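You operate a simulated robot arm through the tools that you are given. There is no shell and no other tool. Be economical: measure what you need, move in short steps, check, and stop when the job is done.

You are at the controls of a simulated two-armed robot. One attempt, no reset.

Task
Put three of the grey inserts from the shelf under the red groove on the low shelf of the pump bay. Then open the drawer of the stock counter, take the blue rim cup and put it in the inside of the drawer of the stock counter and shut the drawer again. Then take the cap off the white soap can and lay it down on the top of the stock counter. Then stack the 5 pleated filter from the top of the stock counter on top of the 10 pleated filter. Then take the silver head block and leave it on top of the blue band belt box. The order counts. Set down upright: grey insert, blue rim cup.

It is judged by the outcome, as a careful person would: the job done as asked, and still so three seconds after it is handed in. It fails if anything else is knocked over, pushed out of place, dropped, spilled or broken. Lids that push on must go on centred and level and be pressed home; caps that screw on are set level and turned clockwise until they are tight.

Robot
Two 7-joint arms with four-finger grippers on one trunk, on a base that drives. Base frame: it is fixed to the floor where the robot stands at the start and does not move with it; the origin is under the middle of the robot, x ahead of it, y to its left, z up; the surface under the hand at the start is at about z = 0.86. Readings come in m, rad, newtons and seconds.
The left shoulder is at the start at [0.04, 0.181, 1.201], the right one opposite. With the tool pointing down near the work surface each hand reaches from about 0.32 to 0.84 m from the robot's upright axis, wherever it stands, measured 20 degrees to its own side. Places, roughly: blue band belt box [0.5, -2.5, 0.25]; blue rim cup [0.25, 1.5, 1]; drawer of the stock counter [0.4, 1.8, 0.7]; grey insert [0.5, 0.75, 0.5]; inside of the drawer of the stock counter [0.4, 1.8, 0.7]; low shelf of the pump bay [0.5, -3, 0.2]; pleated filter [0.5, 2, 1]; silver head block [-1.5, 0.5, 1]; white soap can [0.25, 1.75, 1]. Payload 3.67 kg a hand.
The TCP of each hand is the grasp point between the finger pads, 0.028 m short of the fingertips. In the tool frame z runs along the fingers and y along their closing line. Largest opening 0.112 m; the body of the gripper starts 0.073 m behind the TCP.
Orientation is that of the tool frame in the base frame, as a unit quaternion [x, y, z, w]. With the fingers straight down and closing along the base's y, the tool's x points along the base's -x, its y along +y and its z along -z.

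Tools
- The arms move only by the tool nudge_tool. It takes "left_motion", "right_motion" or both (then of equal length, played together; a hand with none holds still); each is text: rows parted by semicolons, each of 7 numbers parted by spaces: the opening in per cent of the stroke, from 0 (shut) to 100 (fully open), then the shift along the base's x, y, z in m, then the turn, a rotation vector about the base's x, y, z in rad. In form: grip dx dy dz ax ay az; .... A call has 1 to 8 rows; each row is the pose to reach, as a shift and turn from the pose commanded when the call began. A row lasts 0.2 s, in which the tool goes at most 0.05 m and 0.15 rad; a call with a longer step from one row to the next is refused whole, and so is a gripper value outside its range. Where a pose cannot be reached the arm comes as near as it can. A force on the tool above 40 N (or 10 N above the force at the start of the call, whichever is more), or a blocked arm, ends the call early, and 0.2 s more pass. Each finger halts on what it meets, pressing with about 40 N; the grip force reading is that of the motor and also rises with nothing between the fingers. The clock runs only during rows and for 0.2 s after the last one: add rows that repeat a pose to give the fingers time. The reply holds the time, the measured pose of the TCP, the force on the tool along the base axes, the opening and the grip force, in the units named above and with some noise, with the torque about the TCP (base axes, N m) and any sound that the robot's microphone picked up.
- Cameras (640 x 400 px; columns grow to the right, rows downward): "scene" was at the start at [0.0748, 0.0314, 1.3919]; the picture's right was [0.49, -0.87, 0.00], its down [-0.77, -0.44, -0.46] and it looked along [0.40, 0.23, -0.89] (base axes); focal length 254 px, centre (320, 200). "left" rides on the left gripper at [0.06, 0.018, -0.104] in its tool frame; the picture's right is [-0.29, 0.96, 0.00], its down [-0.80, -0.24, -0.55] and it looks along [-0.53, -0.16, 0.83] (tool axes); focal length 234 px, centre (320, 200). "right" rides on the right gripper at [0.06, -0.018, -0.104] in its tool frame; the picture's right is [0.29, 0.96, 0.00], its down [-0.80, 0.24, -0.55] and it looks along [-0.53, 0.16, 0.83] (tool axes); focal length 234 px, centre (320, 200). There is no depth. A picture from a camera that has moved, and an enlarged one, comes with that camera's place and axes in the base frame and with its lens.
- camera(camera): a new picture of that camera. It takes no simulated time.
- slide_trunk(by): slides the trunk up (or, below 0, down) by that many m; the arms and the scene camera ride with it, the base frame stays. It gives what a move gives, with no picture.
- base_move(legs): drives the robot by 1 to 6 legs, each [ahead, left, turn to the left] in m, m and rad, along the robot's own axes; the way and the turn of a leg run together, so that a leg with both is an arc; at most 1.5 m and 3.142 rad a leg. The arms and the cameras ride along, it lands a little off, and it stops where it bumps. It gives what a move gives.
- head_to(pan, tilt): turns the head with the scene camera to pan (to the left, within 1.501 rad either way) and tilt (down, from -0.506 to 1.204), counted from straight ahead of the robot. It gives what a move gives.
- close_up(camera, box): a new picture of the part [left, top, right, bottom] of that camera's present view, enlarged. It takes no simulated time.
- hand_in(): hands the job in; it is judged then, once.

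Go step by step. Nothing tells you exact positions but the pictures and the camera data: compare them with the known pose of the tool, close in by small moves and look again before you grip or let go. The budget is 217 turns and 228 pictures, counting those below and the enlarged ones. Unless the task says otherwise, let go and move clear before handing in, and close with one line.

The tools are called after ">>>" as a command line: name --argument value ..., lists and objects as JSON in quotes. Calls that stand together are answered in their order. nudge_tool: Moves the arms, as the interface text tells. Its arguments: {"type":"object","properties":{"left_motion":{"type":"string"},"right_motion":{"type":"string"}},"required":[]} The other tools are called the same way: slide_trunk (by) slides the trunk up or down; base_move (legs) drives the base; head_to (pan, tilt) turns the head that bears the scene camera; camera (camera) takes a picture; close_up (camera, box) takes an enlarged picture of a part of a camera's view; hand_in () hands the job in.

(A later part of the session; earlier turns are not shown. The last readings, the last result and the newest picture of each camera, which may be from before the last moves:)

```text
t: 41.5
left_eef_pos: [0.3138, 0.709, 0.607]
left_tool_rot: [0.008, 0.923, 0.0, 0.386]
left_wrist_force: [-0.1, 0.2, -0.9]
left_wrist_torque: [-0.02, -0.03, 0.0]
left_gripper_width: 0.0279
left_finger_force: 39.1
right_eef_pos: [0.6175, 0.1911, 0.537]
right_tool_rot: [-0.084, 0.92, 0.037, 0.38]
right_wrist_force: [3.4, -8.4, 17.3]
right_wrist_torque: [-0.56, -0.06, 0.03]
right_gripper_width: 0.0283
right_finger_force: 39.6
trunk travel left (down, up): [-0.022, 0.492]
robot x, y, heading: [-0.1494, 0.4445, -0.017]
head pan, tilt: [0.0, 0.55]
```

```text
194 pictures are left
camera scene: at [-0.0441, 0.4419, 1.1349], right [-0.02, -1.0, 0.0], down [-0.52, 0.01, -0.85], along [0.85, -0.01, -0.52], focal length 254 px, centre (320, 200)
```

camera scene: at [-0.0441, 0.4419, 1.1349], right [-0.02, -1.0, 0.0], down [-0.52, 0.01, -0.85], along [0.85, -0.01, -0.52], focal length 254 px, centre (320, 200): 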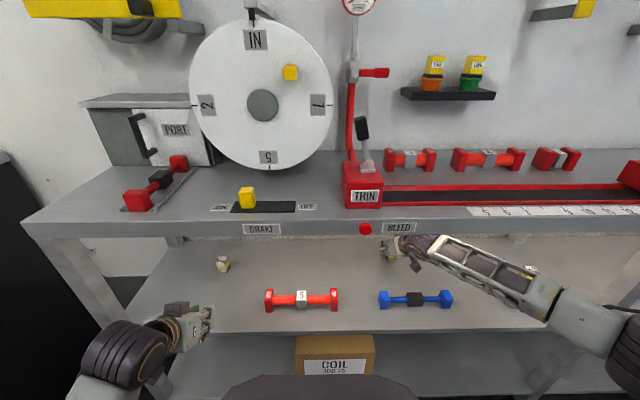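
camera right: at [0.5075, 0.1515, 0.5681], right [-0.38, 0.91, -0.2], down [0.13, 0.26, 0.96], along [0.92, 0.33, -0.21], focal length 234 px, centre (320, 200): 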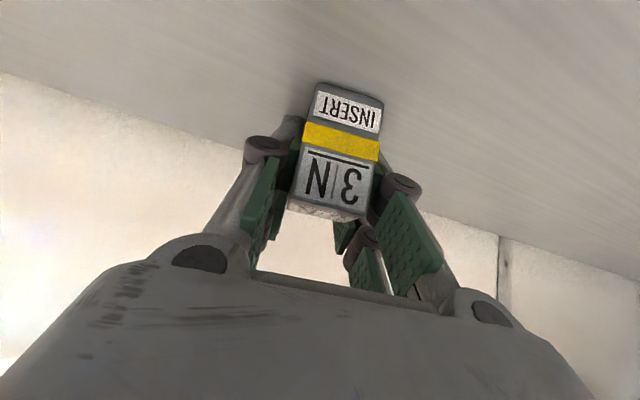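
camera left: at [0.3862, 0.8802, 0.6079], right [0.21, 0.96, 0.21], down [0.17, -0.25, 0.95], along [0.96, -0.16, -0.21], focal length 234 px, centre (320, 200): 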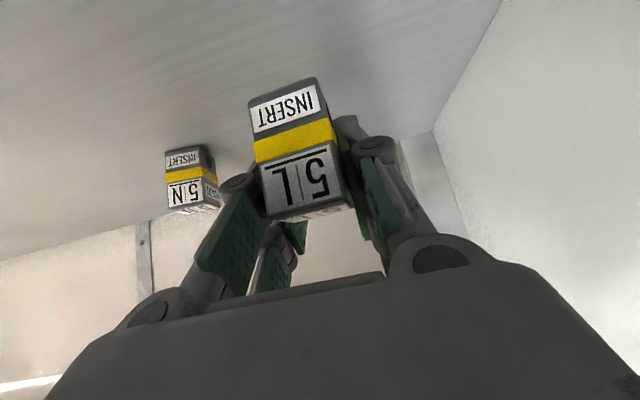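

>>> nudge_tool --right_motion "0 0 0 0.02 0 0 0;0 0 0 0.045 0 0 0;0 -0.015 0 0.08 0 0 0;0 -0.05 -0.005 0.09 0 0 -0.1;0 -0.095 -0.01 0.09 0 0 -0.19;0 -0.143 -0.01 0.09 0 0 -0.19;0 -0.19 -0.01 0.09 0 0 -0.19;0 -0.237 -0.01 0.09 0 0 -0.19"

>>> nudge_tool --right_motion "0 -0.035 0 0 0 0 0;0 -0.07 0 0 0 0 0"

>>> camera --camera "right"

>>> camera --camera "scene"

```text
t: 43.3
left_eef_pos: [0.3142, 0.7101, 0.6069]
left_tool_rot: [0.008, 0.923, 0.0, 0.385]
left_wrist_force: [-0.3, -0.1, -1.6]
left_wrist_torque: [0.02, -0.08, 0.01]
left_gripper_width: 0.028
left_finger_force: 39.9
right_eef_pos: [0.3773, 0.1793, 0.6244]
right_tool_rot: [0.003, 0.925, 0.002, 0.38]
right_wrist_force: [0.6, -0.5, -1.5]
right_wrist_torque: [-0.02, -0.01, -0.02]
right_gripper_width: 0.0287
right_finger_force: 40.0
trunk travel left (down, up): [-0.022, 0.492]
robot x, y, heading: [-0.1521, 0.4425, -0.015]
head pan, tilt: [0.0, 0.55]
```

```text
t: 43.9
left_eef_pos: [0.3141, 0.7095, 0.6061]
left_tool_rot: [0.008, 0.923, 0.0, 0.386]
left_wrist_force: [0.8, 0.0, -1.2]
left_wrist_torque: [0.05, -0.02, -0.01]
left_gripper_width: 0.0282
left_finger_force: 40.0
right_eef_pos: [0.3126, 0.1806, 0.6237]
right_tool_rot: [0.003, 0.925, 0.001, 0.38]
right_wrist_force: [-0.2, 0.0, -1.0]
right_wrist_torque: [0.0, -0.03, -0.01]
right_gripper_width: 0.0284
right_finger_force: 40.1
trunk travel left (down, up): [-0.022, 0.492]
robot x, y, heading: [-0.1574, 0.4454, -0.021]
head pan, tilt: [0.0, 0.55]
```

```text
193 pictures are left
camera right: at [0.1972, 0.163, 0.6548], right [-0.2, 0.96, -0.2], down [0.18, 0.23, 0.96], along [0.96, 0.15, -0.22], focal length 234 px, centre (320, 200)
```

right: 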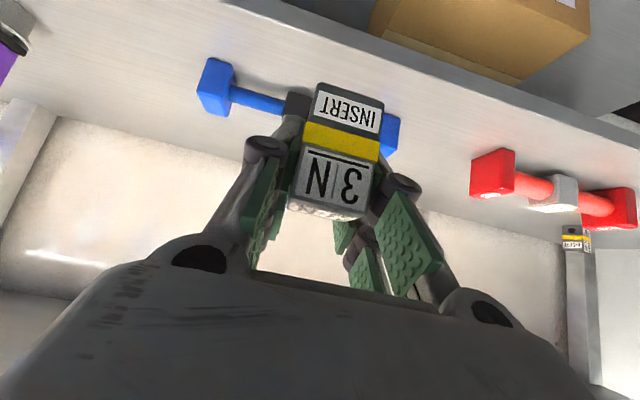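

```text
192 pictures are left
camera scene: at [-0.0427, 0.4417, 1.1347], right [-0.02, -1.0, 0.0], down [-0.52, 0.01, -0.85], along [0.85, -0.01, -0.52], focal length 254 px, centre (320, 200)
```

scene: 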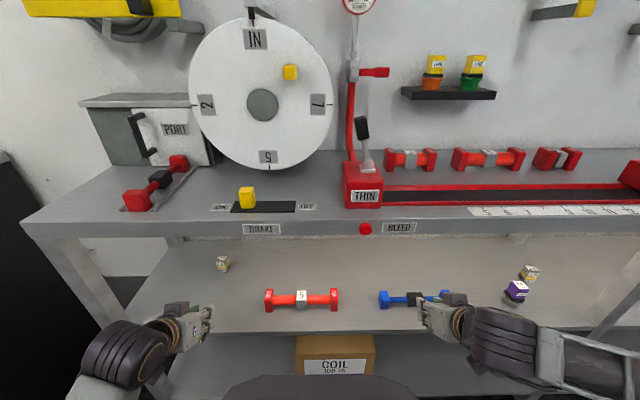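

Both hands hold inserts. I'll back out and drive right toward the pump bay, stopping to look.

>>> base_move --legs '[[-0.4, 0, 0.018], [0, -1.5, 0], [0, -0.8, 0]]'

>>> head_to --pan -0.6 --tilt 0.55

>>> camera --camera "scene"

```text
t: 57.6
left_eef_pos: [-0.0814, -1.5645, 0.6068]
left_tool_rot: [-0.005, 0.923, 0.006, 0.385]
left_wrist_force: [-0.4, -0.1, -0.5]
left_wrist_torque: [0.03, -0.02, 0.0]
left_gripper_width: 0.0282
left_finger_force: 40.1
right_eef_pos: [-0.067, -2.0946, 0.6233]
right_tool_rot: [-0.011, 0.925, 0.007, 0.38]
right_wrist_force: [0.0, 0.3, -1.0]
right_wrist_torque: [0.01, -0.05, 0.01]
right_gripper_width: 0.0283
right_finger_force: 39.5
trunk travel left (down, up): [-0.022, 0.492]
robot x, y, heading: [-0.5407, -1.8498, 0.016]
head pan, tilt: [0.0, 0.55]
```

```text
t: 58.6
left_eef_pos: [-0.0807, -1.5643, 0.6055]
left_tool_rot: [-0.006, 0.923, 0.006, 0.385]
left_wrist_force: [0.6, 0.5, -1.3]
left_wrist_torque: [-0.07, -0.02, 0.03]
left_gripper_width: 0.0281
left_finger_force: 40.3
right_eef_pos: [-0.0662, -2.0945, 0.623]
right_tool_rot: [-0.011, 0.925, 0.007, 0.38]
right_wrist_force: [-0.3, -0.1, -1.7]
right_wrist_torque: [-0.04, -0.03, -0.04]
right_gripper_width: 0.0285
right_finger_force: 40.3
trunk travel left (down, up): [-0.022, 0.492]
robot x, y, heading: [-0.5381, -1.846, 0.014]
head pan, tilt: [-0.6, 0.55]
```

```text
191 pictures are left
camera scene: at [-0.4441, -1.895, 1.1346], right [-0.55, -0.83, 0.0], down [-0.44, 0.29, -0.85], along [0.71, -0.47, -0.52], focal length 254 px, centre (320, 200)
```

scene: 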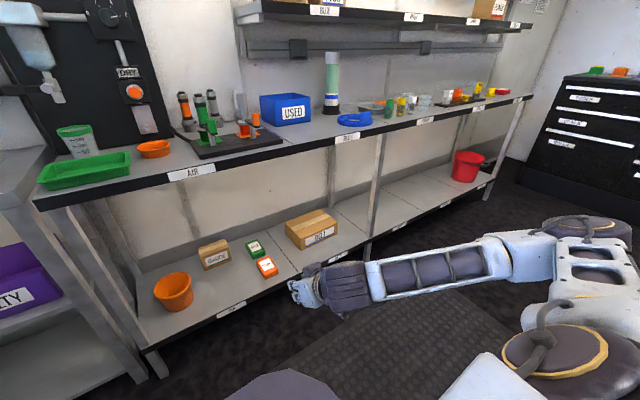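

>>> close_up --camera "scene" --box '[140, 100, 340, 330]'

>>> close_up --camera "scene" --box '[320, 60, 560, 270]'

>>> close_up --camera "scene" --box '[0, 100, 240, 340]'

```text
1.74 times, centred on (240, 215) of scene
camera zoom: at [-0.4441, -1.895, 1.1346], right [-0.55, -0.83, 0.0], down [-0.44, 0.29, -0.85], along [0.71, -0.47, -0.52], focal length 442 px, centre (459, 174)
```

zoom: 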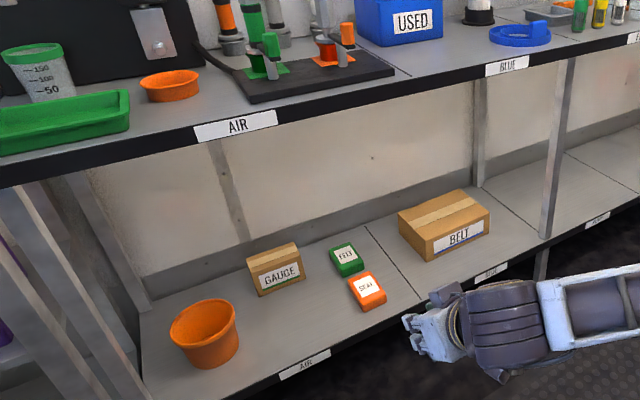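

```text
1.90 times, centred on (440, 165) of scene
camera zoom: at [-0.4441, -1.895, 1.1346], right [-0.55, -0.83, 0.0], down [-0.44, 0.29, -0.85], along [0.71, -0.47, -0.52], focal length 484 px, centre (91, 267)
```

zoom: 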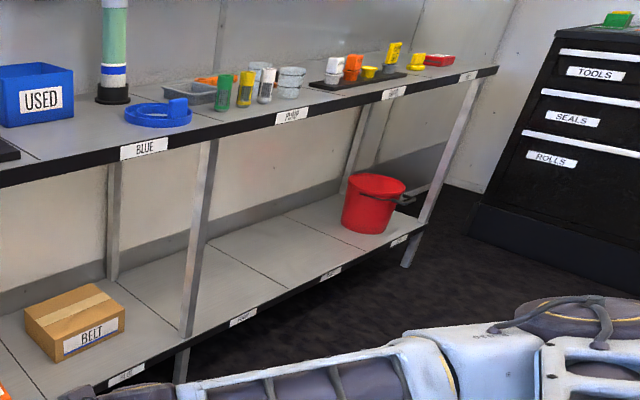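

```text
1.67 times, centred on (120, 220) of scene
camera zoom: at [-0.4441, -1.895, 1.1346], right [-0.55, -0.83, 0.0], down [-0.44, 0.29, -0.85], along [0.71, -0.47, -0.52], focal length 423 px, centre (653, 167)
```

zoom: 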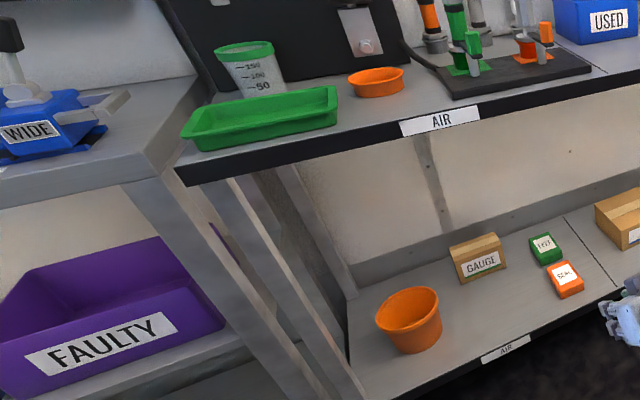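

The bench bays are AIR, BLUE and PUMP; the pump bay's low shelf (about y −2.98, z≈0.2) is empty. I'll drive there.

>>> base_move --legs '[[0, -1.22, -0.014]]'

>>> head_to --pan 0 --tilt 0.75

>>> camera --camera "scene"

```text
t: 65.0
left_eef_pos: [-0.0765, -2.8083, 0.6075]
left_tool_rot: [0.01, 0.922, -0.001, 0.386]
left_wrist_force: [0.2, -0.1, -1.5]
left_wrist_torque: [0.0, -0.03, -0.01]
left_gripper_width: 0.0279
left_finger_force: 39.9
right_eef_pos: [-0.0787, -3.3381, 0.6239]
right_tool_rot: [0.005, 0.925, 0.0, 0.38]
right_wrist_force: [-0.6, -1.0, -2.1]
right_wrist_torque: [0.0, -0.01, 0.01]
right_gripper_width: 0.028
right_finger_force: 40.2
trunk travel left (down, up): [-0.022, 0.492]
robot x, y, heading: [-0.5411, -3.0729, -0.017]
head pan, tilt: [-0.6, 0.55]
```

```text
t: 66.0
left_eef_pos: [-0.0753, -2.8083, 0.6057]
left_tool_rot: [0.009, 0.923, -0.001, 0.385]
left_wrist_force: [0.1, 0.5, -0.7]
left_wrist_torque: [0.0, -0.07, 0.02]
left_gripper_width: 0.0282
left_finger_force: 40.3
right_eef_pos: [-0.0789, -3.338, 0.6224]
right_tool_rot: [0.005, 0.925, 0.001, 0.38]
right_wrist_force: [0.1, -0.1, -1.5]
right_wrist_torque: [0.02, -0.03, 0.03]
right_gripper_width: 0.0287
right_finger_force: 40.4
trunk travel left (down, up): [-0.022, 0.492]
robot x, y, heading: [-0.5421, -3.0716, -0.015]
head pan, tilt: [0.0, 0.75]
```

```text
187 pictures are left
camera scene: at [-0.4401, -3.0755, 1.1173], right [-0.02, -1.0, 0.0], down [-0.68, 0.01, -0.73], along [0.73, -0.02, -0.68], focal length 254 px, centre (320, 200)
```

scene: 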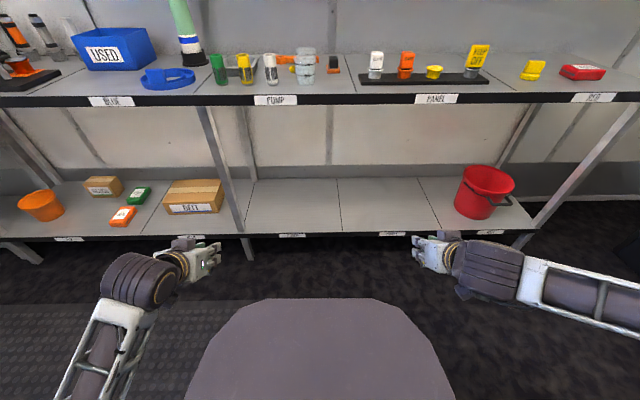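

>>> nudge_tool --left_motion "0 0 -0.01 -0.045 0 0 0;0 0 -0.025 -0.09 0 0 0;0 0 -0.04 -0.13 0 0 0;0 0 -0.055 -0.17 0 0 0;0 0 -0.07 -0.21 0 0 0;0 0 -0.075 -0.25 0 0 0"

>>> base_move --legs '[[0.4, 0, 0.015]]'

>>> camera --camera "scene"

>>> camera --camera "left"

```text
t: 67.4
left_eef_pos: [-0.0737, -2.8828, 0.3576]
left_tool_rot: [0.009, 0.923, 0.0, 0.386]
left_wrist_force: [0.9, 0.2, -1.0]
left_wrist_torque: [0.0, -0.02, -0.01]
left_gripper_width: 0.0282
left_finger_force: 40.0
right_eef_pos: [-0.0789, -3.3367, 0.623]
right_tool_rot: [0.005, 0.925, 0.001, 0.379]
right_wrist_force: [1.0, 0.0, -1.4]
right_wrist_torque: [0.0, -0.04, -0.01]
right_gripper_width: 0.0281
right_finger_force: 40.0
trunk travel left (down, up): [-0.022, 0.492]
robot x, y, heading: [-0.5381, -3.0728, -0.02]
head pan, tilt: [0.0, 0.75]
```

```text
t: 70.0
left_eef_pos: [0.3218, -2.8846, 0.3574]
left_tool_rot: [0.005, 0.923, 0.001, 0.385]
left_wrist_force: [0.2, -0.3, -0.5]
left_wrist_torque: [0.02, -0.02, -0.03]
left_gripper_width: 0.0283
left_finger_force: 40.1
right_eef_pos: [0.3225, -3.3376, 0.6226]
right_tool_rot: [-0.001, 0.925, 0.003, 0.38]
right_wrist_force: [0.9, -0.8, -1.4]
right_wrist_torque: [0.01, -0.02, 0.02]
right_gripper_width: 0.0283
right_finger_force: 40.1
trunk travel left (down, up): [-0.022, 0.492]
robot x, y, heading: [-0.1427, -3.0777, -0.009]
head pan, tilt: [0.0, 0.75]
```

```text
186 pictures are left
camera scene: at [-0.0424, -3.0803, 1.1172], right [-0.01, -1.0, 0.0], down [-0.68, 0.01, -0.73], along [0.73, -0.01, -0.68], focal length 254 px, centre (320, 200)
```

scene: 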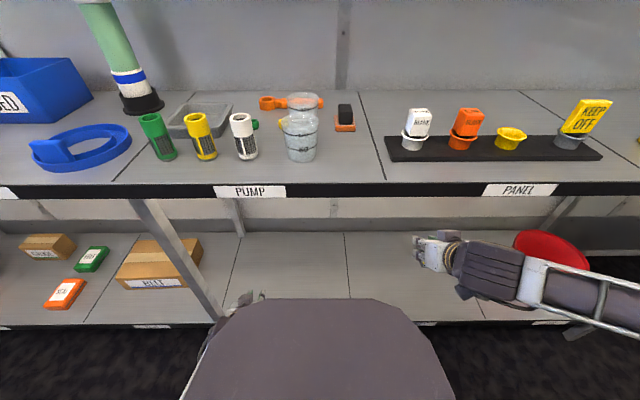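

```text
185 pictures are left
camera left: at [0.2049, -2.8656, 0.387], right [0.21, 0.95, 0.21], down [0.17, -0.25, 0.95], along [0.96, -0.17, -0.21], focal length 234 px, centre (320, 200)
```

left: 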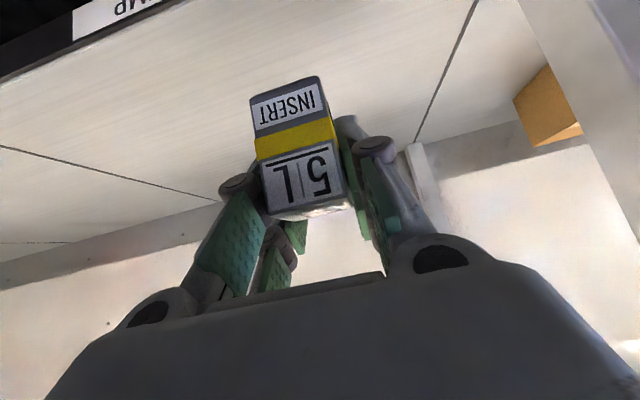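

>>> nudge_tool --left_motion "0 0.045 0 0 0 0 0;0 0.09 0 -0.01 0 0 0;0 0.13 0 -0.03 0 0 0;0 0.14 0 -0.06 0 0 0;0 0.14 0 -0.085 0 0 0;0 0.14 0 -0.1 0 0 0"

>>> camera --camera "left"

```text
t: 71.4
left_eef_pos: [0.4618, -2.8855, 0.2567]
left_tool_rot: [0.005, 0.923, 0.001, 0.386]
left_wrist_force: [0.7, -1.2, -1.3]
left_wrist_torque: [0.01, -0.07, 0.01]
left_gripper_width: 0.0282
left_finger_force: 39.8
right_eef_pos: [0.321, -3.3384, 0.6228]
right_tool_rot: [0.0, 0.925, 0.003, 0.38]
right_wrist_force: [-0.3, -0.2, -1.5]
right_wrist_torque: [0.0, -0.01, 0.01]
right_gripper_width: 0.0286
right_finger_force: 40.4
trunk travel left (down, up): [-0.022, 0.492]
robot x, y, heading: [-0.146, -3.0761, -0.007]
head pan, tilt: [0.0, 0.75]
```

```text
184 pictures are left
camera left: at [0.3452, -2.866, 0.2867], right [0.21, 0.95, 0.21], down [0.16, -0.25, 0.96], along [0.96, -0.17, -0.21], focal length 234 px, centre (320, 200)
```

left: 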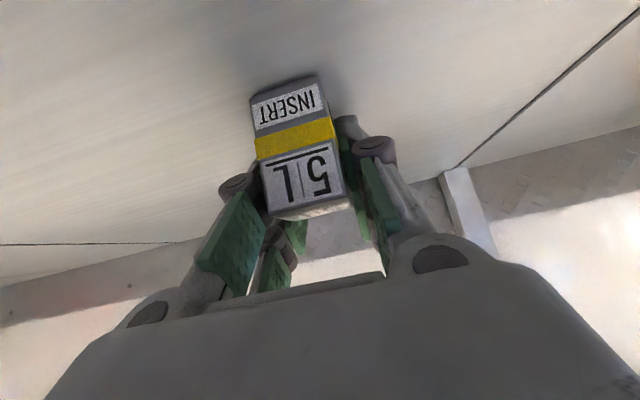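

>>> nudge_tool --left_motion "0 0 0 -0.005 0 0 0;0 0 0 -0.01 0 0 0;0 0 0 -0.014 0 0 0;0 0 0 -0.017 0 0 0"

>>> close_up --camera "left" --box '[180, 40, 440, 240]'

```text
t: 72.0
left_eef_pos: [0.4661, -2.8843, 0.2571]
left_tool_rot: [0.005, 0.919, 0.0, 0.393]
left_wrist_force: [-0.9, -0.3, 11.1]
left_wrist_torque: [-0.15, 0.3, 0.01]
left_gripper_width: 0.0281
left_finger_force: 39.7
right_eef_pos: [0.322, -3.3389, 0.6227]
right_tool_rot: [0.0, 0.925, 0.003, 0.38]
right_wrist_force: [0.5, 0.0, -0.5]
right_wrist_torque: [-0.01, -0.03, -0.01]
right_gripper_width: 0.0286
right_finger_force: 40.3
trunk travel left (down, up): [-0.022, 0.492]
robot x, y, heading: [-0.1448, -3.0822, -0.008]
head pan, tilt: [0.0, 0.75]
stopped in row 2 (left hand): the force on the tool passed its limit at 49 N (the readings are from after the stop); the commanded pose is now the measured one
```

```text
2.00 times, centred on (310, 140) of left
camera zoom: at [0.3499, -2.8665, 0.2843], right [0.21, 0.95, 0.21], down [0.15, -0.25, 0.96], along [0.97, -0.17, -0.19], focal length 468 px, centre (340, 320)
```

zoom: 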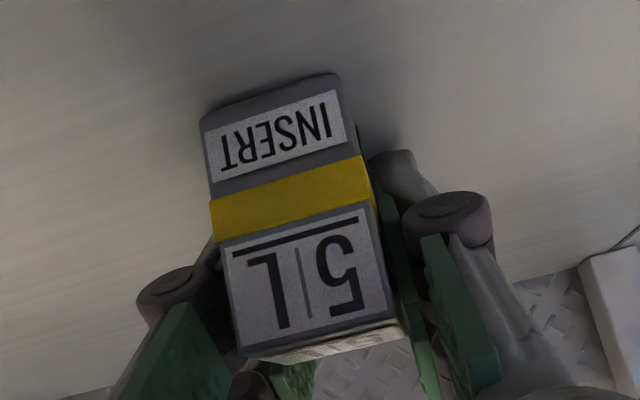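

Contact on the shelf. I'll release gently and check.

>>> nudge_tool --left_motion "30 0 0 0 0 0 0;45 0 0 0 0 0 0;60 0 0 0.002 0 0 0;65 0 0 0.005 0 0 0"

>>> close_up --camera "left" --box '[180, 40, 440, 240]'

```text
t: 73.0
left_eef_pos: [0.4651, -2.8846, 0.2575]
left_tool_rot: [0.005, 0.921, 0.0, 0.389]
left_wrist_force: [0.1, 0.3, -0.5]
left_wrist_torque: [-0.02, -0.01, 0.0]
left_gripper_width: 0.0727
left_finger_force: 0.1
right_eef_pos: [0.3209, -3.3383, 0.6233]
right_tool_rot: [0.0, 0.925, 0.003, 0.38]
right_wrist_force: [0.6, 0.4, -1.3]
right_wrist_torque: [-0.01, -0.01, 0.0]
right_gripper_width: 0.0285
right_finger_force: 39.9
trunk travel left (down, up): [-0.022, 0.492]
robot x, y, heading: [-0.146, -3.0791, -0.011]
head pan, tilt: [0.0, 0.75]
```

```text
2.00 times, centred on (310, 140) of left
camera zoom: at [0.3482, -2.8668, 0.2864], right [0.21, 0.96, 0.21], down [0.16, -0.25, 0.96], along [0.97, -0.17, -0.2], focal length 468 px, centre (340, 320)
```

zoom: 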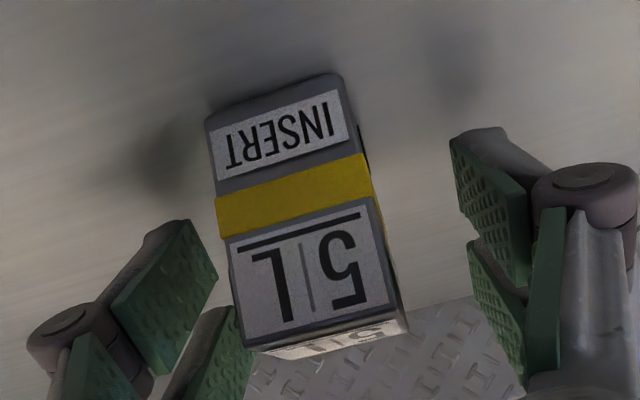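

>>> nudge_tool --left_motion "65 -0.03 0 0.01 0 0 0;65 -0.07 0 0.03 0 0 0;65 -0.11 0 0.05 0 0 0;65 -0.15 0 0.07 0 0 0"

>>> base_move --legs '[[-0.25, 0, 0], [0, 0.23, 0.008]]'

>>> nudge_tool --right_motion "0 0 0.01 -0.045 0 0 0;0 0 0.01 -0.09 0 0 0;0 0 0.01 -0.14 0 0 0;0 0 0.01 -0.18 0 0 0;0 0 0.01 -0.225 0 0 0;0 0 0.01 -0.265 0 0 0"

>>> camera --camera "scene"

```text
t: 74.0
left_eef_pos: [0.3118, -2.8847, 0.3278]
left_tool_rot: [0.005, 0.921, 0.001, 0.39]
left_wrist_force: [0.0, 0.3, -0.4]
left_wrist_torque: [0.02, -0.01, -0.03]
left_gripper_width: 0.0728
left_finger_force: 0.1
right_eef_pos: [0.321, -3.3386, 0.6224]
right_tool_rot: [0.0, 0.925, 0.003, 0.381]
right_wrist_force: [0.0, 0.4, -1.4]
right_wrist_torque: [0.0, -0.03, 0.01]
right_gripper_width: 0.0283
right_finger_force: 39.3
trunk travel left (down, up): [-0.022, 0.492]
robot x, y, heading: [-0.1424, -3.0787, -0.009]
head pan, tilt: [0.0, 0.75]
```

```text
t: 77.2
left_eef_pos: [0.0584, -2.6449, 0.3267]
left_tool_rot: [-0.003, 0.92, 0.004, 0.392]
left_wrist_force: [-0.4, -0.7, 0.3]
left_wrist_torque: [-0.03, 0.0, -0.01]
left_gripper_width: 0.0728
left_finger_force: 0.0
right_eef_pos: [0.073, -3.0983, 0.6228]
right_tool_rot: [-0.007, 0.925, 0.004, 0.38]
right_wrist_force: [-0.3, 0.9, -0.2]
right_wrist_torque: [0.02, 0.01, -0.05]
right_gripper_width: 0.0283
right_finger_force: 40.4
trunk travel left (down, up): [-0.022, 0.492]
robot x, y, heading: [-0.3941, -2.8502, 0.003]
head pan, tilt: [0.0, 0.75]
```

```text
t: 78.6
left_eef_pos: [0.0576, -2.645, 0.3272]
left_tool_rot: [-0.003, 0.92, 0.004, 0.391]
left_wrist_force: [-0.7, -0.2, -0.5]
left_wrist_torque: [0.01, -0.01, -0.02]
left_gripper_width: 0.0729
left_finger_force: 0.1
right_eef_pos: [0.115, -3.1103, 0.5409]
right_tool_rot: [-0.006, 0.927, 0.006, 0.375]
right_wrist_force: [0.4, 0.2, -1.9]
right_wrist_torque: [0.03, 0.02, 0.01]
right_gripper_width: 0.0285
right_finger_force: 40.0
right hand out of reach, approached as far as the arm can: row 1, 2, 3, 4, 5, 6
trunk travel left (down, up): [-0.022, 0.492]
robot x, y, heading: [-0.3986, -2.8497, 0.002]
head pan, tilt: [0.0, 0.75]
```

```text
181 pictures are left
camera scene: at [-0.2951, -2.8457, 1.1173], right [0.0, -1.0, 0.0], down [-0.68, 0.0, -0.73], along [0.73, 0.0, -0.68], focal length 254 px, centre (320, 200)
```

scene: 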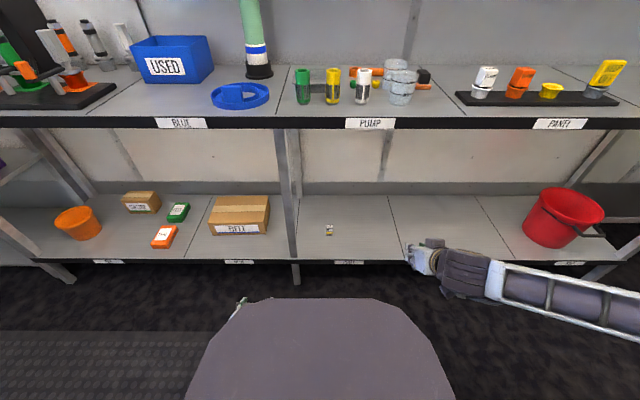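

The right arm got stuck partway; I'll move it inward, as worked for the left.

>>> nudge_tool --right_motion "0 0 0.02 0.15 0 0 0;0 0 0.05 0.15 0 0 0;0 0 0.08 0.15 0 0 0;0 0 0.09 0.12 0 0 0;0 0 0.09 0.08 0 0 0;0 0 0.09 0.04 0 0 0;0 0 0.09 0.0 0 0 0"

```text
refused: row 1 steps farther than a row can; nothing moved
```

>>> nudge_tool --right_motion "0 0 0.02 0.04 0 0 0;0 0 0.05 0.08 0 0 0;0 0 0.07 0.12 0 0 0;0 0 0.09 0.12 0 0 0;0 0 0.09 0.08 0 0 0;0 0 0.09 0.04 0 0 0;0 0 0.09 0.0 0 0 0"

```text
t: 80.4
left_eef_pos: [0.0565, -2.6463, 0.3275]
left_tool_rot: [-0.001, 0.921, 0.004, 0.39]
left_wrist_force: [0.1, 0.6, 0.0]
left_wrist_torque: [-0.02, -0.02, 0.01]
left_gripper_width: 0.0729
left_finger_force: 0.1
right_eef_pos: [0.0936, -2.9694, 0.5331]
right_tool_rot: [0.047, 0.931, 0.081, 0.354]
right_wrist_force: [-0.2, -0.7, -1.1]
right_wrist_torque: [-0.02, -0.02, 0.01]
right_gripper_width: 0.0287
right_finger_force: 40.4
trunk travel left (down, up): [-0.022, 0.492]
robot x, y, heading: [-0.3989, -2.8441, 0.002]
head pan, tilt: [0.0, 0.75]
stopped in row 7 (right hand): the arm was blocked; the commanded pose is now the measured one
```

Blocked by the arm's own posture. I'll go back up, restore the tool orientation, extend forward, and try lowering with the arm longer.

>>> nudge_tool --right_motion "0 0 -0.03 0.03 -0.06 -0.018 0.014;0 0 -0.06 0.06 -0.12 -0.036 0.027;0 0 -0.1 0.09 -0.183 -0.054 0.041;0 0.02 -0.13 0.09 -0.183 -0.054 0.041;0 0.06 -0.13 0.09 -0.183 -0.054 0.041;0 0.1 -0.13 0.09 -0.183 -0.054 0.041;0 0.14 -0.13 0.06 -0.183 -0.054 0.041;0 0.18 -0.13 0.04 -0.183 -0.054 0.041"

>>> camera --camera "scene"

```text
t: 82.2
left_eef_pos: [0.0577, -2.6468, 0.3276]
left_tool_rot: [-0.002, 0.921, 0.005, 0.39]
left_wrist_force: [0.7, -0.2, 0.5]
left_wrist_torque: [0.0, 0.0, 0.0]
left_gripper_width: 0.0729
left_finger_force: 0.0
right_eef_pos: [0.2772, -3.0997, 0.5725]
right_tool_rot: [-0.006, 0.925, 0.004, 0.381]
right_wrist_force: [0.4, -0.6, -0.8]
right_wrist_torque: [0.02, 0.01, 0.0]
right_gripper_width: 0.0286
right_finger_force: 40.3
trunk travel left (down, up): [-0.022, 0.492]
robot x, y, heading: [-0.3998, -2.8496, 0.001]
head pan, tilt: [0.0, 0.75]
```

```text
180 pictures are left
camera scene: at [-0.2944, -2.8456, 1.1172], right [0.0, -1.0, 0.0], down [-0.68, 0.0, -0.73], along [0.73, 0.0, -0.68], focal length 254 px, centre (320, 200)
```

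scene: 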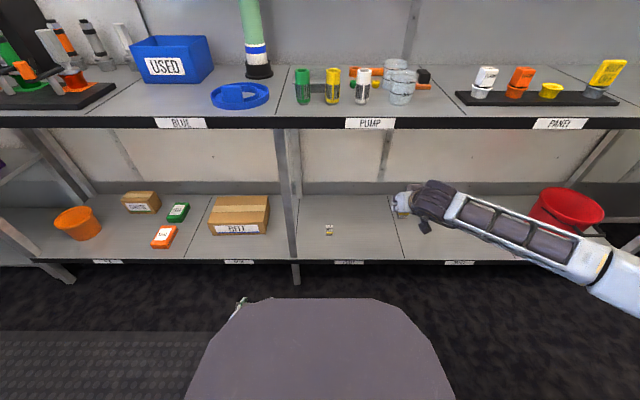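

>>> nudge_tool --right_motion "0 0 0 -0.045 0 0 0;0 0 0 -0.09 0 0 0;0 0 0 -0.135 0 0 0;0 0 0 -0.18 0 0 0;0 0 0 -0.215 0 0 0"

>>> camera --camera "scene"

```text
t: 83.4
left_eef_pos: [0.0568, -2.645, 0.3275]
left_tool_rot: [-0.002, 0.921, 0.005, 0.39]
left_wrist_force: [0.6, -0.9, 0.0]
left_wrist_torque: [0.04, 0.01, 0.0]
left_gripper_width: 0.0726
left_finger_force: 0.0
right_eef_pos: [0.2757, -3.099, 0.4079]
right_tool_rot: [-0.006, 0.926, 0.004, 0.378]
right_wrist_force: [0.6, -0.3, -1.2]
right_wrist_torque: [0.0, 0.05, 0.0]
right_gripper_width: 0.0285
right_finger_force: 40.4
right hand out of reach, approached as far as the arm can: row 4, 5
trunk travel left (down, up): [-0.022, 0.492]
robot x, y, heading: [-0.392, -2.8457, 0.004]
head pan, tilt: [0.0, 0.75]
```

```text
179 pictures are left
camera scene: at [-0.2946, -2.8462, 1.1172], right [0.0, -1.0, 0.0], down [-0.68, 0.0, -0.73], along [0.73, 0.0, -0.68], focal length 254 px, centre (320, 200)
```

scene: 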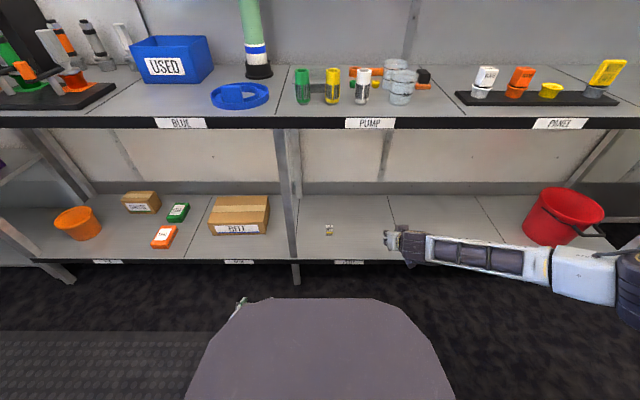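

>>> slide_trunk --by -0.02

>>> nudge_tool --right_motion "0 0.045 0 0.03 0 0 0;0 0.09 0 0.02 0 0 0;0 0.13 0 0.0 0 0 0;0 0.17 0 -0.02 0 0 0;0 0.17 0 -0.05 0 0 0;0 0.17 0 -0.075 0 0 0"

>>> camera --camera "right"

```text
t: 84.1
left_eef_pos: [0.0573, -2.6446, 0.3079]
left_tool_rot: [-0.001, 0.921, 0.003, 0.39]
left_wrist_force: [-0.4, -0.5, 0.6]
left_wrist_torque: [0.01, 0.0, 0.01]
left_gripper_width: 0.0728
left_finger_force: 0.1
right_eef_pos: [0.277, -3.0996, 0.3887]
right_tool_rot: [-0.007, 0.926, 0.005, 0.378]
right_wrist_force: [0.1, -0.5, -0.3]
right_wrist_torque: [0.02, -0.01, -0.01]
right_gripper_width: 0.0286
right_finger_force: 40.2
trunk travel left (down, up): [-0.002, 0.512]
robot x, y, heading: [-0.401, -2.8469, 0.009]
head pan, tilt: [0.0, 0.75]
```

```text
refused: row 1 steps farther than a row can; nothing moved
```

```text
178 pictures are left
camera right: at [0.1613, -3.1196, 0.4207], right [-0.22, 0.96, -0.2], down [0.18, 0.24, 0.95], along [0.96, 0.17, -0.22], focal length 234 px, centre (320, 200)
```

right: 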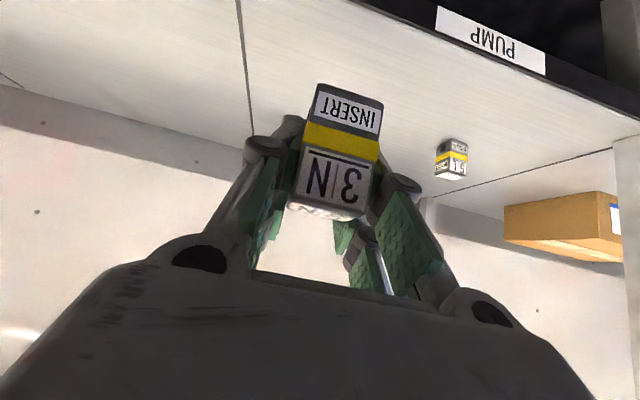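

>>> nudge_tool --right_motion "0 0.035 0 0.02 0 0 0;0 0.08 0 0.02 0 0 0;0 0.125 0 0.02 0 0 0;0 0.17 0 0.01 0 0 0;0 0.17 0 -0.02 0 0 0;0 0.17 0 -0.05 0 0 0"

>>> camera --camera "right"

```text
t: 85.5
left_eef_pos: [0.058, -2.645, 0.3092]
left_tool_rot: [-0.001, 0.921, 0.003, 0.39]
left_wrist_force: [-0.2, 0.7, 0.8]
left_wrist_torque: [0.01, 0.0, 0.0]
left_gripper_width: 0.0728
left_finger_force: 0.1
right_eef_pos: [0.447, -3.105, 0.3403]
right_tool_rot: [-0.005, 0.926, 0.002, 0.378]
right_wrist_force: [1.3, -5.3, 0.6]
right_wrist_torque: [0.31, 0.07, 0.32]
right_gripper_width: 0.0285
right_finger_force: 39.4
trunk travel left (down, up): [-0.002, 0.512]
robot x, y, heading: [-0.3998, -2.8458, 0.001]
head pan, tilt: [0.0, 0.75]
```

```text
177 pictures are left
camera right: at [0.3322, -3.1256, 0.372], right [-0.21, 0.96, -0.2], down [0.18, 0.24, 0.95], along [0.96, 0.17, -0.22], focal length 234 px, centre (320, 200)
```

right: 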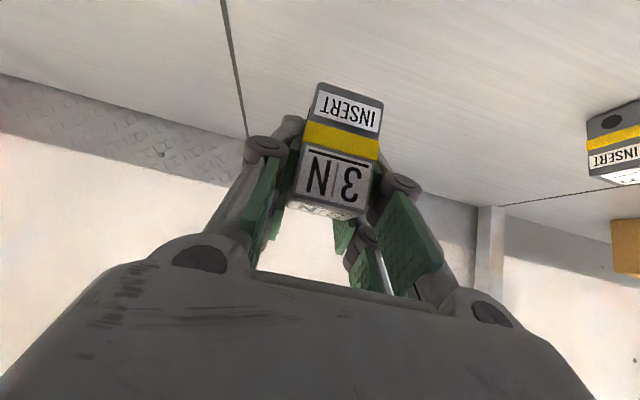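

There's a small side force; I'll look for what the arm touches.

>>> head_to --pan -0.5 --tilt 0.8

>>> camera --camera "scene"

```text
t: 86.4
left_eef_pos: [0.0571, -2.6456, 0.3084]
left_tool_rot: [-0.001, 0.921, 0.002, 0.39]
left_wrist_force: [-0.3, -0.4, 0.0]
left_wrist_torque: [0.01, 0.03, 0.0]
left_gripper_width: 0.0727
left_finger_force: 0.1
right_eef_pos: [0.4461, -3.0986, 0.3385]
right_tool_rot: [-0.005, 0.926, 0.004, 0.377]
right_wrist_force: [-0.2, 0.2, -0.9]
right_wrist_torque: [0.03, 0.0, 0.01]
right_gripper_width: 0.0283
right_finger_force: 39.6
trunk travel left (down, up): [-0.002, 0.512]
robot x, y, heading: [-0.3946, -2.8466, 0.001]
head pan, tilt: [-0.499, 0.799]
```

```text
176 pictures are left
camera scene: at [-0.3066, -2.8842, 1.0944], right [-0.47, -0.88, 0.0], down [-0.63, 0.34, -0.7], along [0.61, -0.33, -0.72], focal length 254 px, centre (320, 200)
```

scene: 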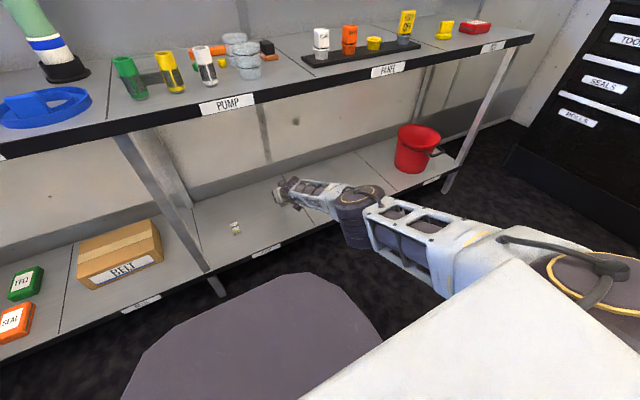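

No contact; the arm is clear. I continue down.

>>> nudge_tool --right_motion "0 0 0 -0.03 0 0 0;0 0 0 -0.05 0 0 0;0 0 0 -0.065 0 0 0;0 0 0 -0.075 0 0 0;0 0 0 -0.08 0 0 0;0 0 0 -0.085 0 0 0"

>>> close_up --camera "right" --box '[200, 40, 460, 240]'

```text
t: 87.8
left_eef_pos: [0.0578, -2.6445, 0.3094]
left_tool_rot: [-0.001, 0.921, 0.004, 0.391]
left_wrist_force: [-0.3, -0.3, 0.5]
left_wrist_torque: [0.02, 0.0, 0.01]
left_gripper_width: 0.0722
left_finger_force: 0.1
right_eef_pos: [0.4121, -3.087, 0.2839]
right_tool_rot: [-0.006, 0.926, 0.004, 0.378]
right_wrist_force: [0.1, -0.9, -0.9]
right_wrist_torque: [0.08, -0.01, 0.04]
right_gripper_width: 0.0285
right_finger_force: 40.0
right hand out of reach, approached as far as the arm can: row 1, 2, 3, 4, 5, 6
trunk travel left (down, up): [-0.002, 0.512]
robot x, y, heading: [-0.3966, -2.8488, 0.006]
head pan, tilt: [-0.499, 0.799]
```

```text
2.00 times, centred on (330, 140) of right
camera zoom: at [0.2973, -3.106, 0.317], right [-0.22, 0.96, -0.2], down [0.18, 0.24, 0.95], along [0.96, 0.17, -0.22], focal length 468 px, centre (300, 320)
```

zoom: 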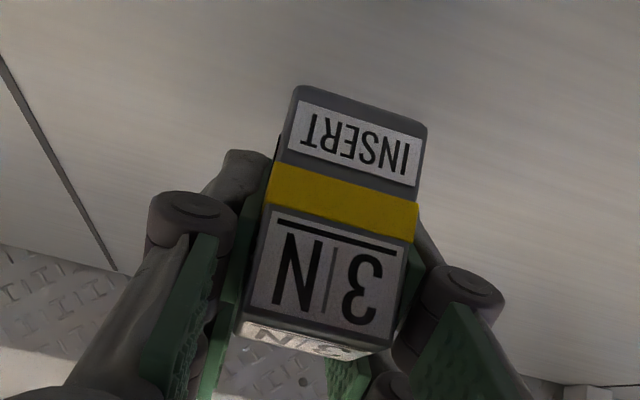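

Nearly there but overstretched. Yawing the hand keeps the insert upright, so I'll move the base closer and yaw the hand left to suit the forearm.

>>> nudge_tool --right_motion "0 0 0 0.04 0 0 0;0 0 0 0.08 0 0 0;0 -0.03 0 0.09 0 0 0.12;0 -0.06 0 0.09 0 0 0.25;0 -0.1 0 0.09 0 0 0.38;0 -0.1 0 0.09 0 0 0.5"

>>> base_move --legs '[[0.1, 0, 0]]'

>>> nudge_tool --right_motion "0 0 0 -0.03 0 0 0;0 0 0 -0.05 0 0 0;0 0 0 -0.065 0 0 0;0 0 0 -0.075 0 0 0"

>>> camera --camera "right"

```text
t: 89.2
left_eef_pos: [0.0581, -2.6451, 0.3083]
left_tool_rot: [-0.001, 0.921, 0.003, 0.39]
left_wrist_force: [1.0, 0.5, -0.4]
left_wrist_torque: [0.0, 0.0, 0.01]
left_gripper_width: 0.0729
left_finger_force: 0.0
right_eef_pos: [0.3131, -3.0869, 0.3761]
right_tool_rot: [-0.236, 0.896, 0.097, 0.364]
right_wrist_force: [-0.6, 0.4, -1.6]
right_wrist_torque: [0.02, -0.03, 0.0]
right_gripper_width: 0.0284
right_finger_force: 39.7
trunk travel left (down, up): [-0.002, 0.512]
robot x, y, heading: [-0.3979, -2.8458, 0.007]
head pan, tilt: [-0.499, 0.799]
```

```text
t: 90.4
left_eef_pos: [0.1565, -2.6454, 0.3074]
left_tool_rot: [-0.001, 0.921, 0.003, 0.39]
left_wrist_force: [0.0, -0.3, -0.1]
left_wrist_torque: [-0.02, -0.02, 0.0]
left_gripper_width: 0.0731
left_finger_force: 0.0
right_eef_pos: [0.4124, -3.0883, 0.3753]
right_tool_rot: [-0.235, 0.896, 0.098, 0.364]
right_wrist_force: [0.8, -1.0, -1.4]
right_wrist_torque: [0.01, 0.0, 0.03]
right_gripper_width: 0.0285
right_finger_force: 40.0
trunk travel left (down, up): [-0.002, 0.512]
robot x, y, heading: [-0.2981, -2.8414, 0.007]
head pan, tilt: [-0.499, 0.799]
```

```text
t: 91.4
left_eef_pos: [0.1566, -2.6451, 0.3089]
left_tool_rot: [-0.003, 0.921, 0.005, 0.39]
left_wrist_force: [-0.1, -0.1, 0.5]
left_wrist_torque: [-0.03, -0.02, 0.03]
left_gripper_width: 0.0727
left_finger_force: 0.0
right_eef_pos: [0.4126, -3.0886, 0.3006]
right_tool_rot: [-0.236, 0.896, 0.098, 0.364]
right_wrist_force: [-0.3, 0.0, -0.9]
right_wrist_torque: [0.03, -0.02, 0.01]
right_gripper_width: 0.0284
right_finger_force: 40.4
trunk travel left (down, up): [-0.002, 0.512]
robot x, y, heading: [-0.2997, -2.8455, 0.004]
head pan, tilt: [-0.499, 0.799]
```

```text
174 pictures are left
camera right: at [0.3219, -3.1612, 0.3333], right [-0.65, 0.73, -0.2], down [0.04, 0.3, 0.95], along [0.76, 0.61, -0.22], focal length 234 px, centre (320, 200)
```

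right: 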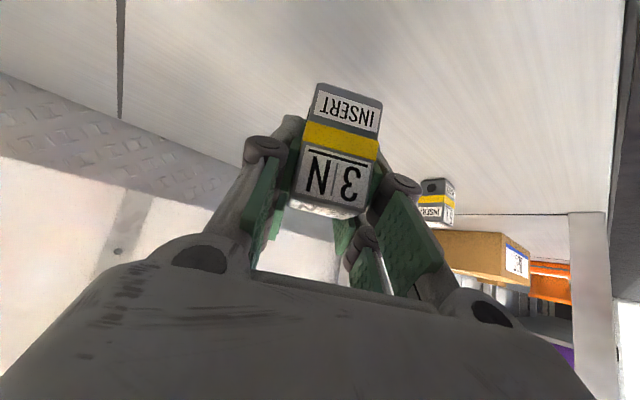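

>>> nudge_tool --right_motion "0 0.01 0 -0.015 0 0 0;0 0.02 0 -0.03 0 0 0;0 0.02 0 -0.037 0 0 0;0 0.02 0 -0.041 0 0 0;0 0.02 0 -0.045 0 0 0;0 0.02 0 -0.049 0 0 0"

>>> close_up --camera "right" --box '[200, 40, 460, 240]'

```text
t: 92.8
left_eef_pos: [0.1564, -2.6455, 0.3101]
left_tool_rot: [-0.003, 0.92, 0.004, 0.392]
left_wrist_force: [0.1, 1.0, 0.4]
left_wrist_torque: [0.0, 0.02, -0.02]
left_gripper_width: 0.0729
left_finger_force: 0.0
right_eef_pos: [0.4342, -3.0887, 0.2588]
right_tool_rot: [-0.235, 0.895, 0.097, 0.368]
right_wrist_force: [-5.3, -1.3, 28.6]
right_wrist_torque: [-0.18, 0.36, 0.01]
right_gripper_width: 0.0286
right_finger_force: 40.1
trunk travel left (down, up): [-0.002, 0.512]
robot x, y, heading: [-0.2989, -2.8487, 0.005]
head pan, tilt: [-0.499, 0.799]
```

```text
2.00 times, centred on (330, 140) of right
camera zoom: at [0.3429, -3.1609, 0.2902], right [-0.65, 0.73, -0.2], down [0.04, 0.29, 0.95], along [0.76, 0.61, -0.22], focal length 468 px, centre (300, 320)
```

zoom: 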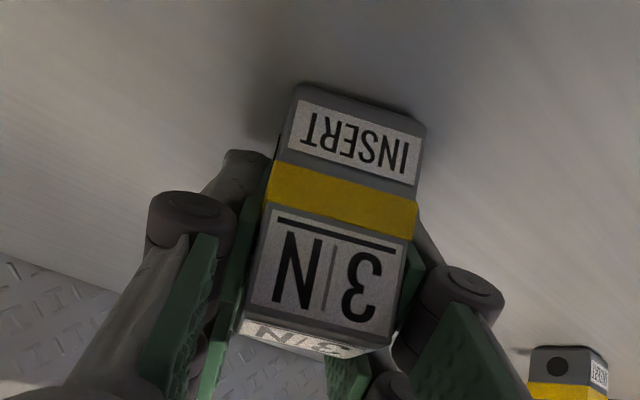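

>>> nudge_tool --right_motion "0 0 0 0.004 0 0 0;25 0 0 0.004 0 0 0;45 0 0 0.005 0 0 0;60 0 0 0.006 0 0 0;65 0 0 0.01 0 0 0"

>>> camera --camera "right"

```text
t: 94.0
left_eef_pos: [0.1565, -2.6448, 0.3086]
left_tool_rot: [-0.002, 0.921, 0.003, 0.39]
left_wrist_force: [0.4, 0.8, -0.7]
left_wrist_torque: [0.02, 0.03, 0.02]
left_gripper_width: 0.0728
left_finger_force: 0.0
right_eef_pos: [0.431, -3.0882, 0.2619]
right_tool_rot: [-0.235, 0.896, 0.097, 0.365]
right_wrist_force: [0.3, 0.4, 0.7]
right_wrist_torque: [-0.01, 0.01, 0.04]
right_gripper_width: 0.073
right_finger_force: 0.0
trunk travel left (down, up): [-0.002, 0.512]
robot x, y, heading: [-0.2955, -2.846, 0.005]
head pan, tilt: [-0.499, 0.799]
```

```text
172 pictures are left
camera right: at [0.3411, -3.1612, 0.2942], right [-0.65, 0.73, -0.2], down [0.04, 0.3, 0.95], along [0.76, 0.61, -0.22], focal length 234 px, centre (320, 200)
```

right: 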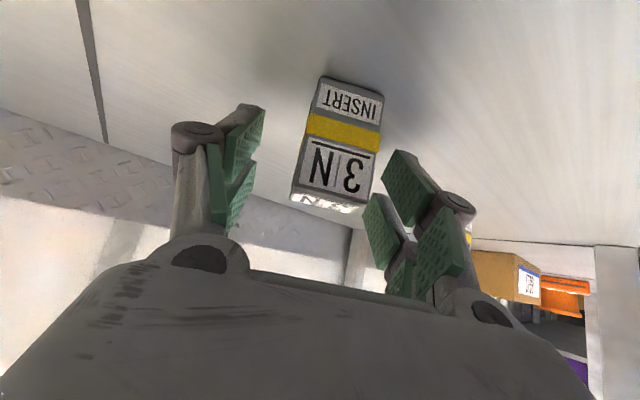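

>>> nudge_tool --right_motion "65 -0.035 -0.018 0.005 0 0 0;65 -0.07 -0.036 0.02 0 0 0;65 -0.11 -0.05 0.04 0 0 0;65 -0.15 -0.05 0.06 0 0 0"

>>> base_move --legs '[[-0.25, 0, 0]]'

>>> nudge_tool --left_motion "65 0 0 0.045 0 0 0;65 0 0 0.09 0 0 0;65 0 0.01 0.135 0 0 0;65 0 0.02 0.18 0 0 0;65 0 0.03 0.225 0 0 0;65 0 0.04 0.27 0 0 0;65 0 0.05 0.3 0 0 0" --right_motion "65 0 0 0.04 0 0 -0.08;65 0 0 0.08 0 0 -0.16;65 0 0 0.12 0 0 -0.25;65 0 0 0.16 0 0 -0.33;65 0 0 0.2 0 0 -0.42;65 0 0 0.24 0 0 -0.5;65 0 0 0.27 0 0 -0.5"

>>> camera --camera "scene"

```text
t: 95.0
left_eef_pos: [0.1563, -2.644, 0.3084]
left_tool_rot: [-0.003, 0.92, 0.005, 0.391]
left_wrist_force: [-0.2, -0.5, 0.3]
left_wrist_torque: [-0.04, 0.0, 0.01]
left_gripper_width: 0.073
left_finger_force: 0.1
right_eef_pos: [0.2821, -3.1395, 0.3238]
right_tool_rot: [-0.235, 0.896, 0.097, 0.365]
right_wrist_force: [0.3, 0.4, 0.6]
right_wrist_torque: [-0.02, 0.04, 0.0]
right_gripper_width: 0.0731
right_finger_force: 0.1
trunk travel left (down, up): [-0.002, 0.512]
robot x, y, heading: [-0.298, -2.8426, 0.006]
head pan, tilt: [-0.499, 0.799]
```

```text
t: 96.8
left_eef_pos: [-0.0868, -2.6482, 0.3086]
left_tool_rot: [0.0, 0.921, 0.003, 0.39]
left_wrist_force: [0.5, 1.3, 0.1]
left_wrist_torque: [-0.01, -0.02, -0.05]
left_gripper_width: 0.0729
left_finger_force: 0.1
right_eef_pos: [0.0359, -3.1414, 0.3225]
right_tool_rot: [-0.233, 0.896, 0.097, 0.365]
right_wrist_force: [0.5, 0.0, 0.2]
right_wrist_torque: [-0.01, 0.02, 0.01]
right_gripper_width: 0.073
right_finger_force: 0.0
trunk travel left (down, up): [-0.002, 0.512]
robot x, y, heading: [-0.5391, -2.8471, -0.001]
head pan, tilt: [-0.499, 0.799]
```

```text
t: 98.4
left_eef_pos: [-0.0734, -2.6008, 0.602]
left_tool_rot: [0.0, 0.921, 0.002, 0.39]
left_wrist_force: [-0.5, 0.7, -0.6]
left_wrist_torque: [-0.02, -0.02, 0.01]
left_gripper_width: 0.0726
left_finger_force: 0.0
left hand out of reach, approached as far as the arm can: row 7
right_eef_pos: [0.0358, -3.1427, 0.5911]
right_tool_rot: [-0.003, 0.926, 0.003, 0.377]
right_wrist_force: [0.5, 0.4, 0.7]
right_wrist_torque: [0.02, -0.01, -0.02]
right_gripper_width: 0.0726
right_finger_force: 0.0
trunk travel left (down, up): [-0.002, 0.512]
robot x, y, heading: [-0.5453, -2.8451, -0.004]
head pan, tilt: [-0.499, 0.799]
```

```text
171 pictures are left
camera scene: at [-0.4522, -2.8847, 1.0944], right [-0.48, -0.88, 0.0], down [-0.63, 0.34, -0.7], along [0.61, -0.33, -0.72], focal length 254 px, centre (320, 200)
```

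scene: 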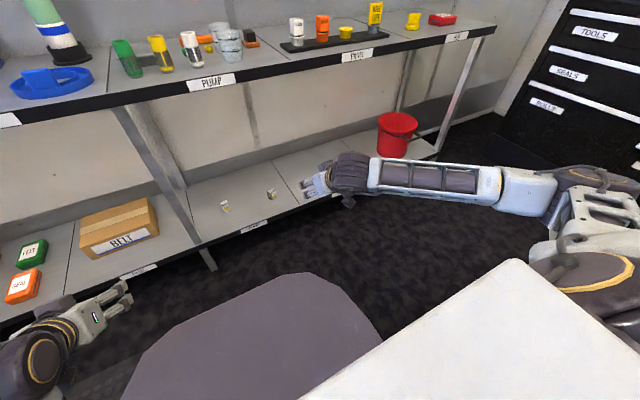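

Two inserts stand in the pump bay. I go back for 5N with the left hand.

>>> base_move --legs '[[0, 1.5, 0], [0, 1.5, 0], [0, 0.35, 0]]'

>>> slide_trunk --by 0.02

>>> head_to --pan 0 --tilt 0.55

>>> camera --camera "scene"

```text
t: 115.3
left_eef_pos: [-0.1802, 0.7805, 0.6019]
left_tool_rot: [-0.015, 0.921, 0.008, 0.39]
left_wrist_force: [-0.2, 1.0, -0.6]
left_wrist_torque: [0.0, -0.01, 0.01]
left_gripper_width: 0.0729
left_finger_force: 0.1
right_eef_pos: [-0.0516, 0.2437, 0.5912]
right_tool_rot: [-0.02, 0.926, 0.009, 0.378]
right_wrist_force: [1.2, 0.4, 0.7]
right_wrist_torque: [0.0, 0.0, 0.03]
right_gripper_width: 0.0726
right_finger_force: 0.2
trunk travel left (down, up): [-0.002, 0.512]
robot x, y, heading: [-0.6394, 0.5217, 0.032]
head pan, tilt: [-0.499, 0.799]
```

```text
t: 116.0
left_eef_pos: [-0.1796, 0.7827, 0.6199]
left_tool_rot: [-0.016, 0.921, 0.01, 0.39]
left_wrist_force: [0.2, -1.2, -0.6]
left_wrist_torque: [-0.02, 0.02, 0.02]
left_gripper_width: 0.0727
left_finger_force: 0.1
right_eef_pos: [-0.052, 0.2426, 0.609]
right_tool_rot: [-0.019, 0.926, 0.01, 0.377]
right_wrist_force: [-1.1, -0.4, 0.1]
right_wrist_torque: [0.04, 0.0, -0.01]
right_gripper_width: 0.0731
right_finger_force: 0.1
trunk travel left (down, up): [-0.022, 0.492]
robot x, y, heading: [-0.6399, 0.5175, 0.032]
head pan, tilt: [-0.499, 0.799]
```

```text
t: 116.9
left_eef_pos: [-0.1797, 0.7808, 0.6196]
left_tool_rot: [-0.015, 0.921, 0.009, 0.39]
left_wrist_force: [0.2, -0.1, 0.3]
left_wrist_torque: [-0.04, 0.02, 0.0]
left_gripper_width: 0.0729
left_finger_force: 0.2
right_eef_pos: [-0.0527, 0.2439, 0.6096]
right_tool_rot: [-0.019, 0.926, 0.009, 0.377]
right_wrist_force: [-0.7, -0.2, 0.7]
right_wrist_torque: [-0.01, 0.0, -0.03]
right_gripper_width: 0.0727
right_finger_force: 0.0
trunk travel left (down, up): [-0.022, 0.492]
robot x, y, heading: [-0.6385, 0.5181, 0.034]
head pan, tilt: [0.0, 0.55]
```

```text
170 pictures are left
camera scene: at [-0.5312, 0.5228, 1.1346], right [0.03, -1.0, 0.0], down [-0.52, -0.02, -0.85], along [0.85, 0.03, -0.52], focal length 254 px, centre (320, 200)
```

scene: 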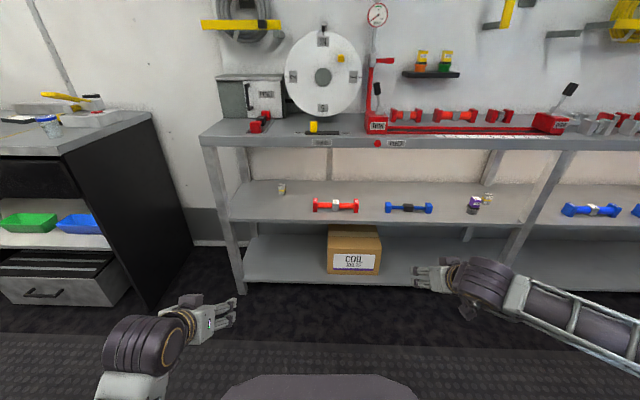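

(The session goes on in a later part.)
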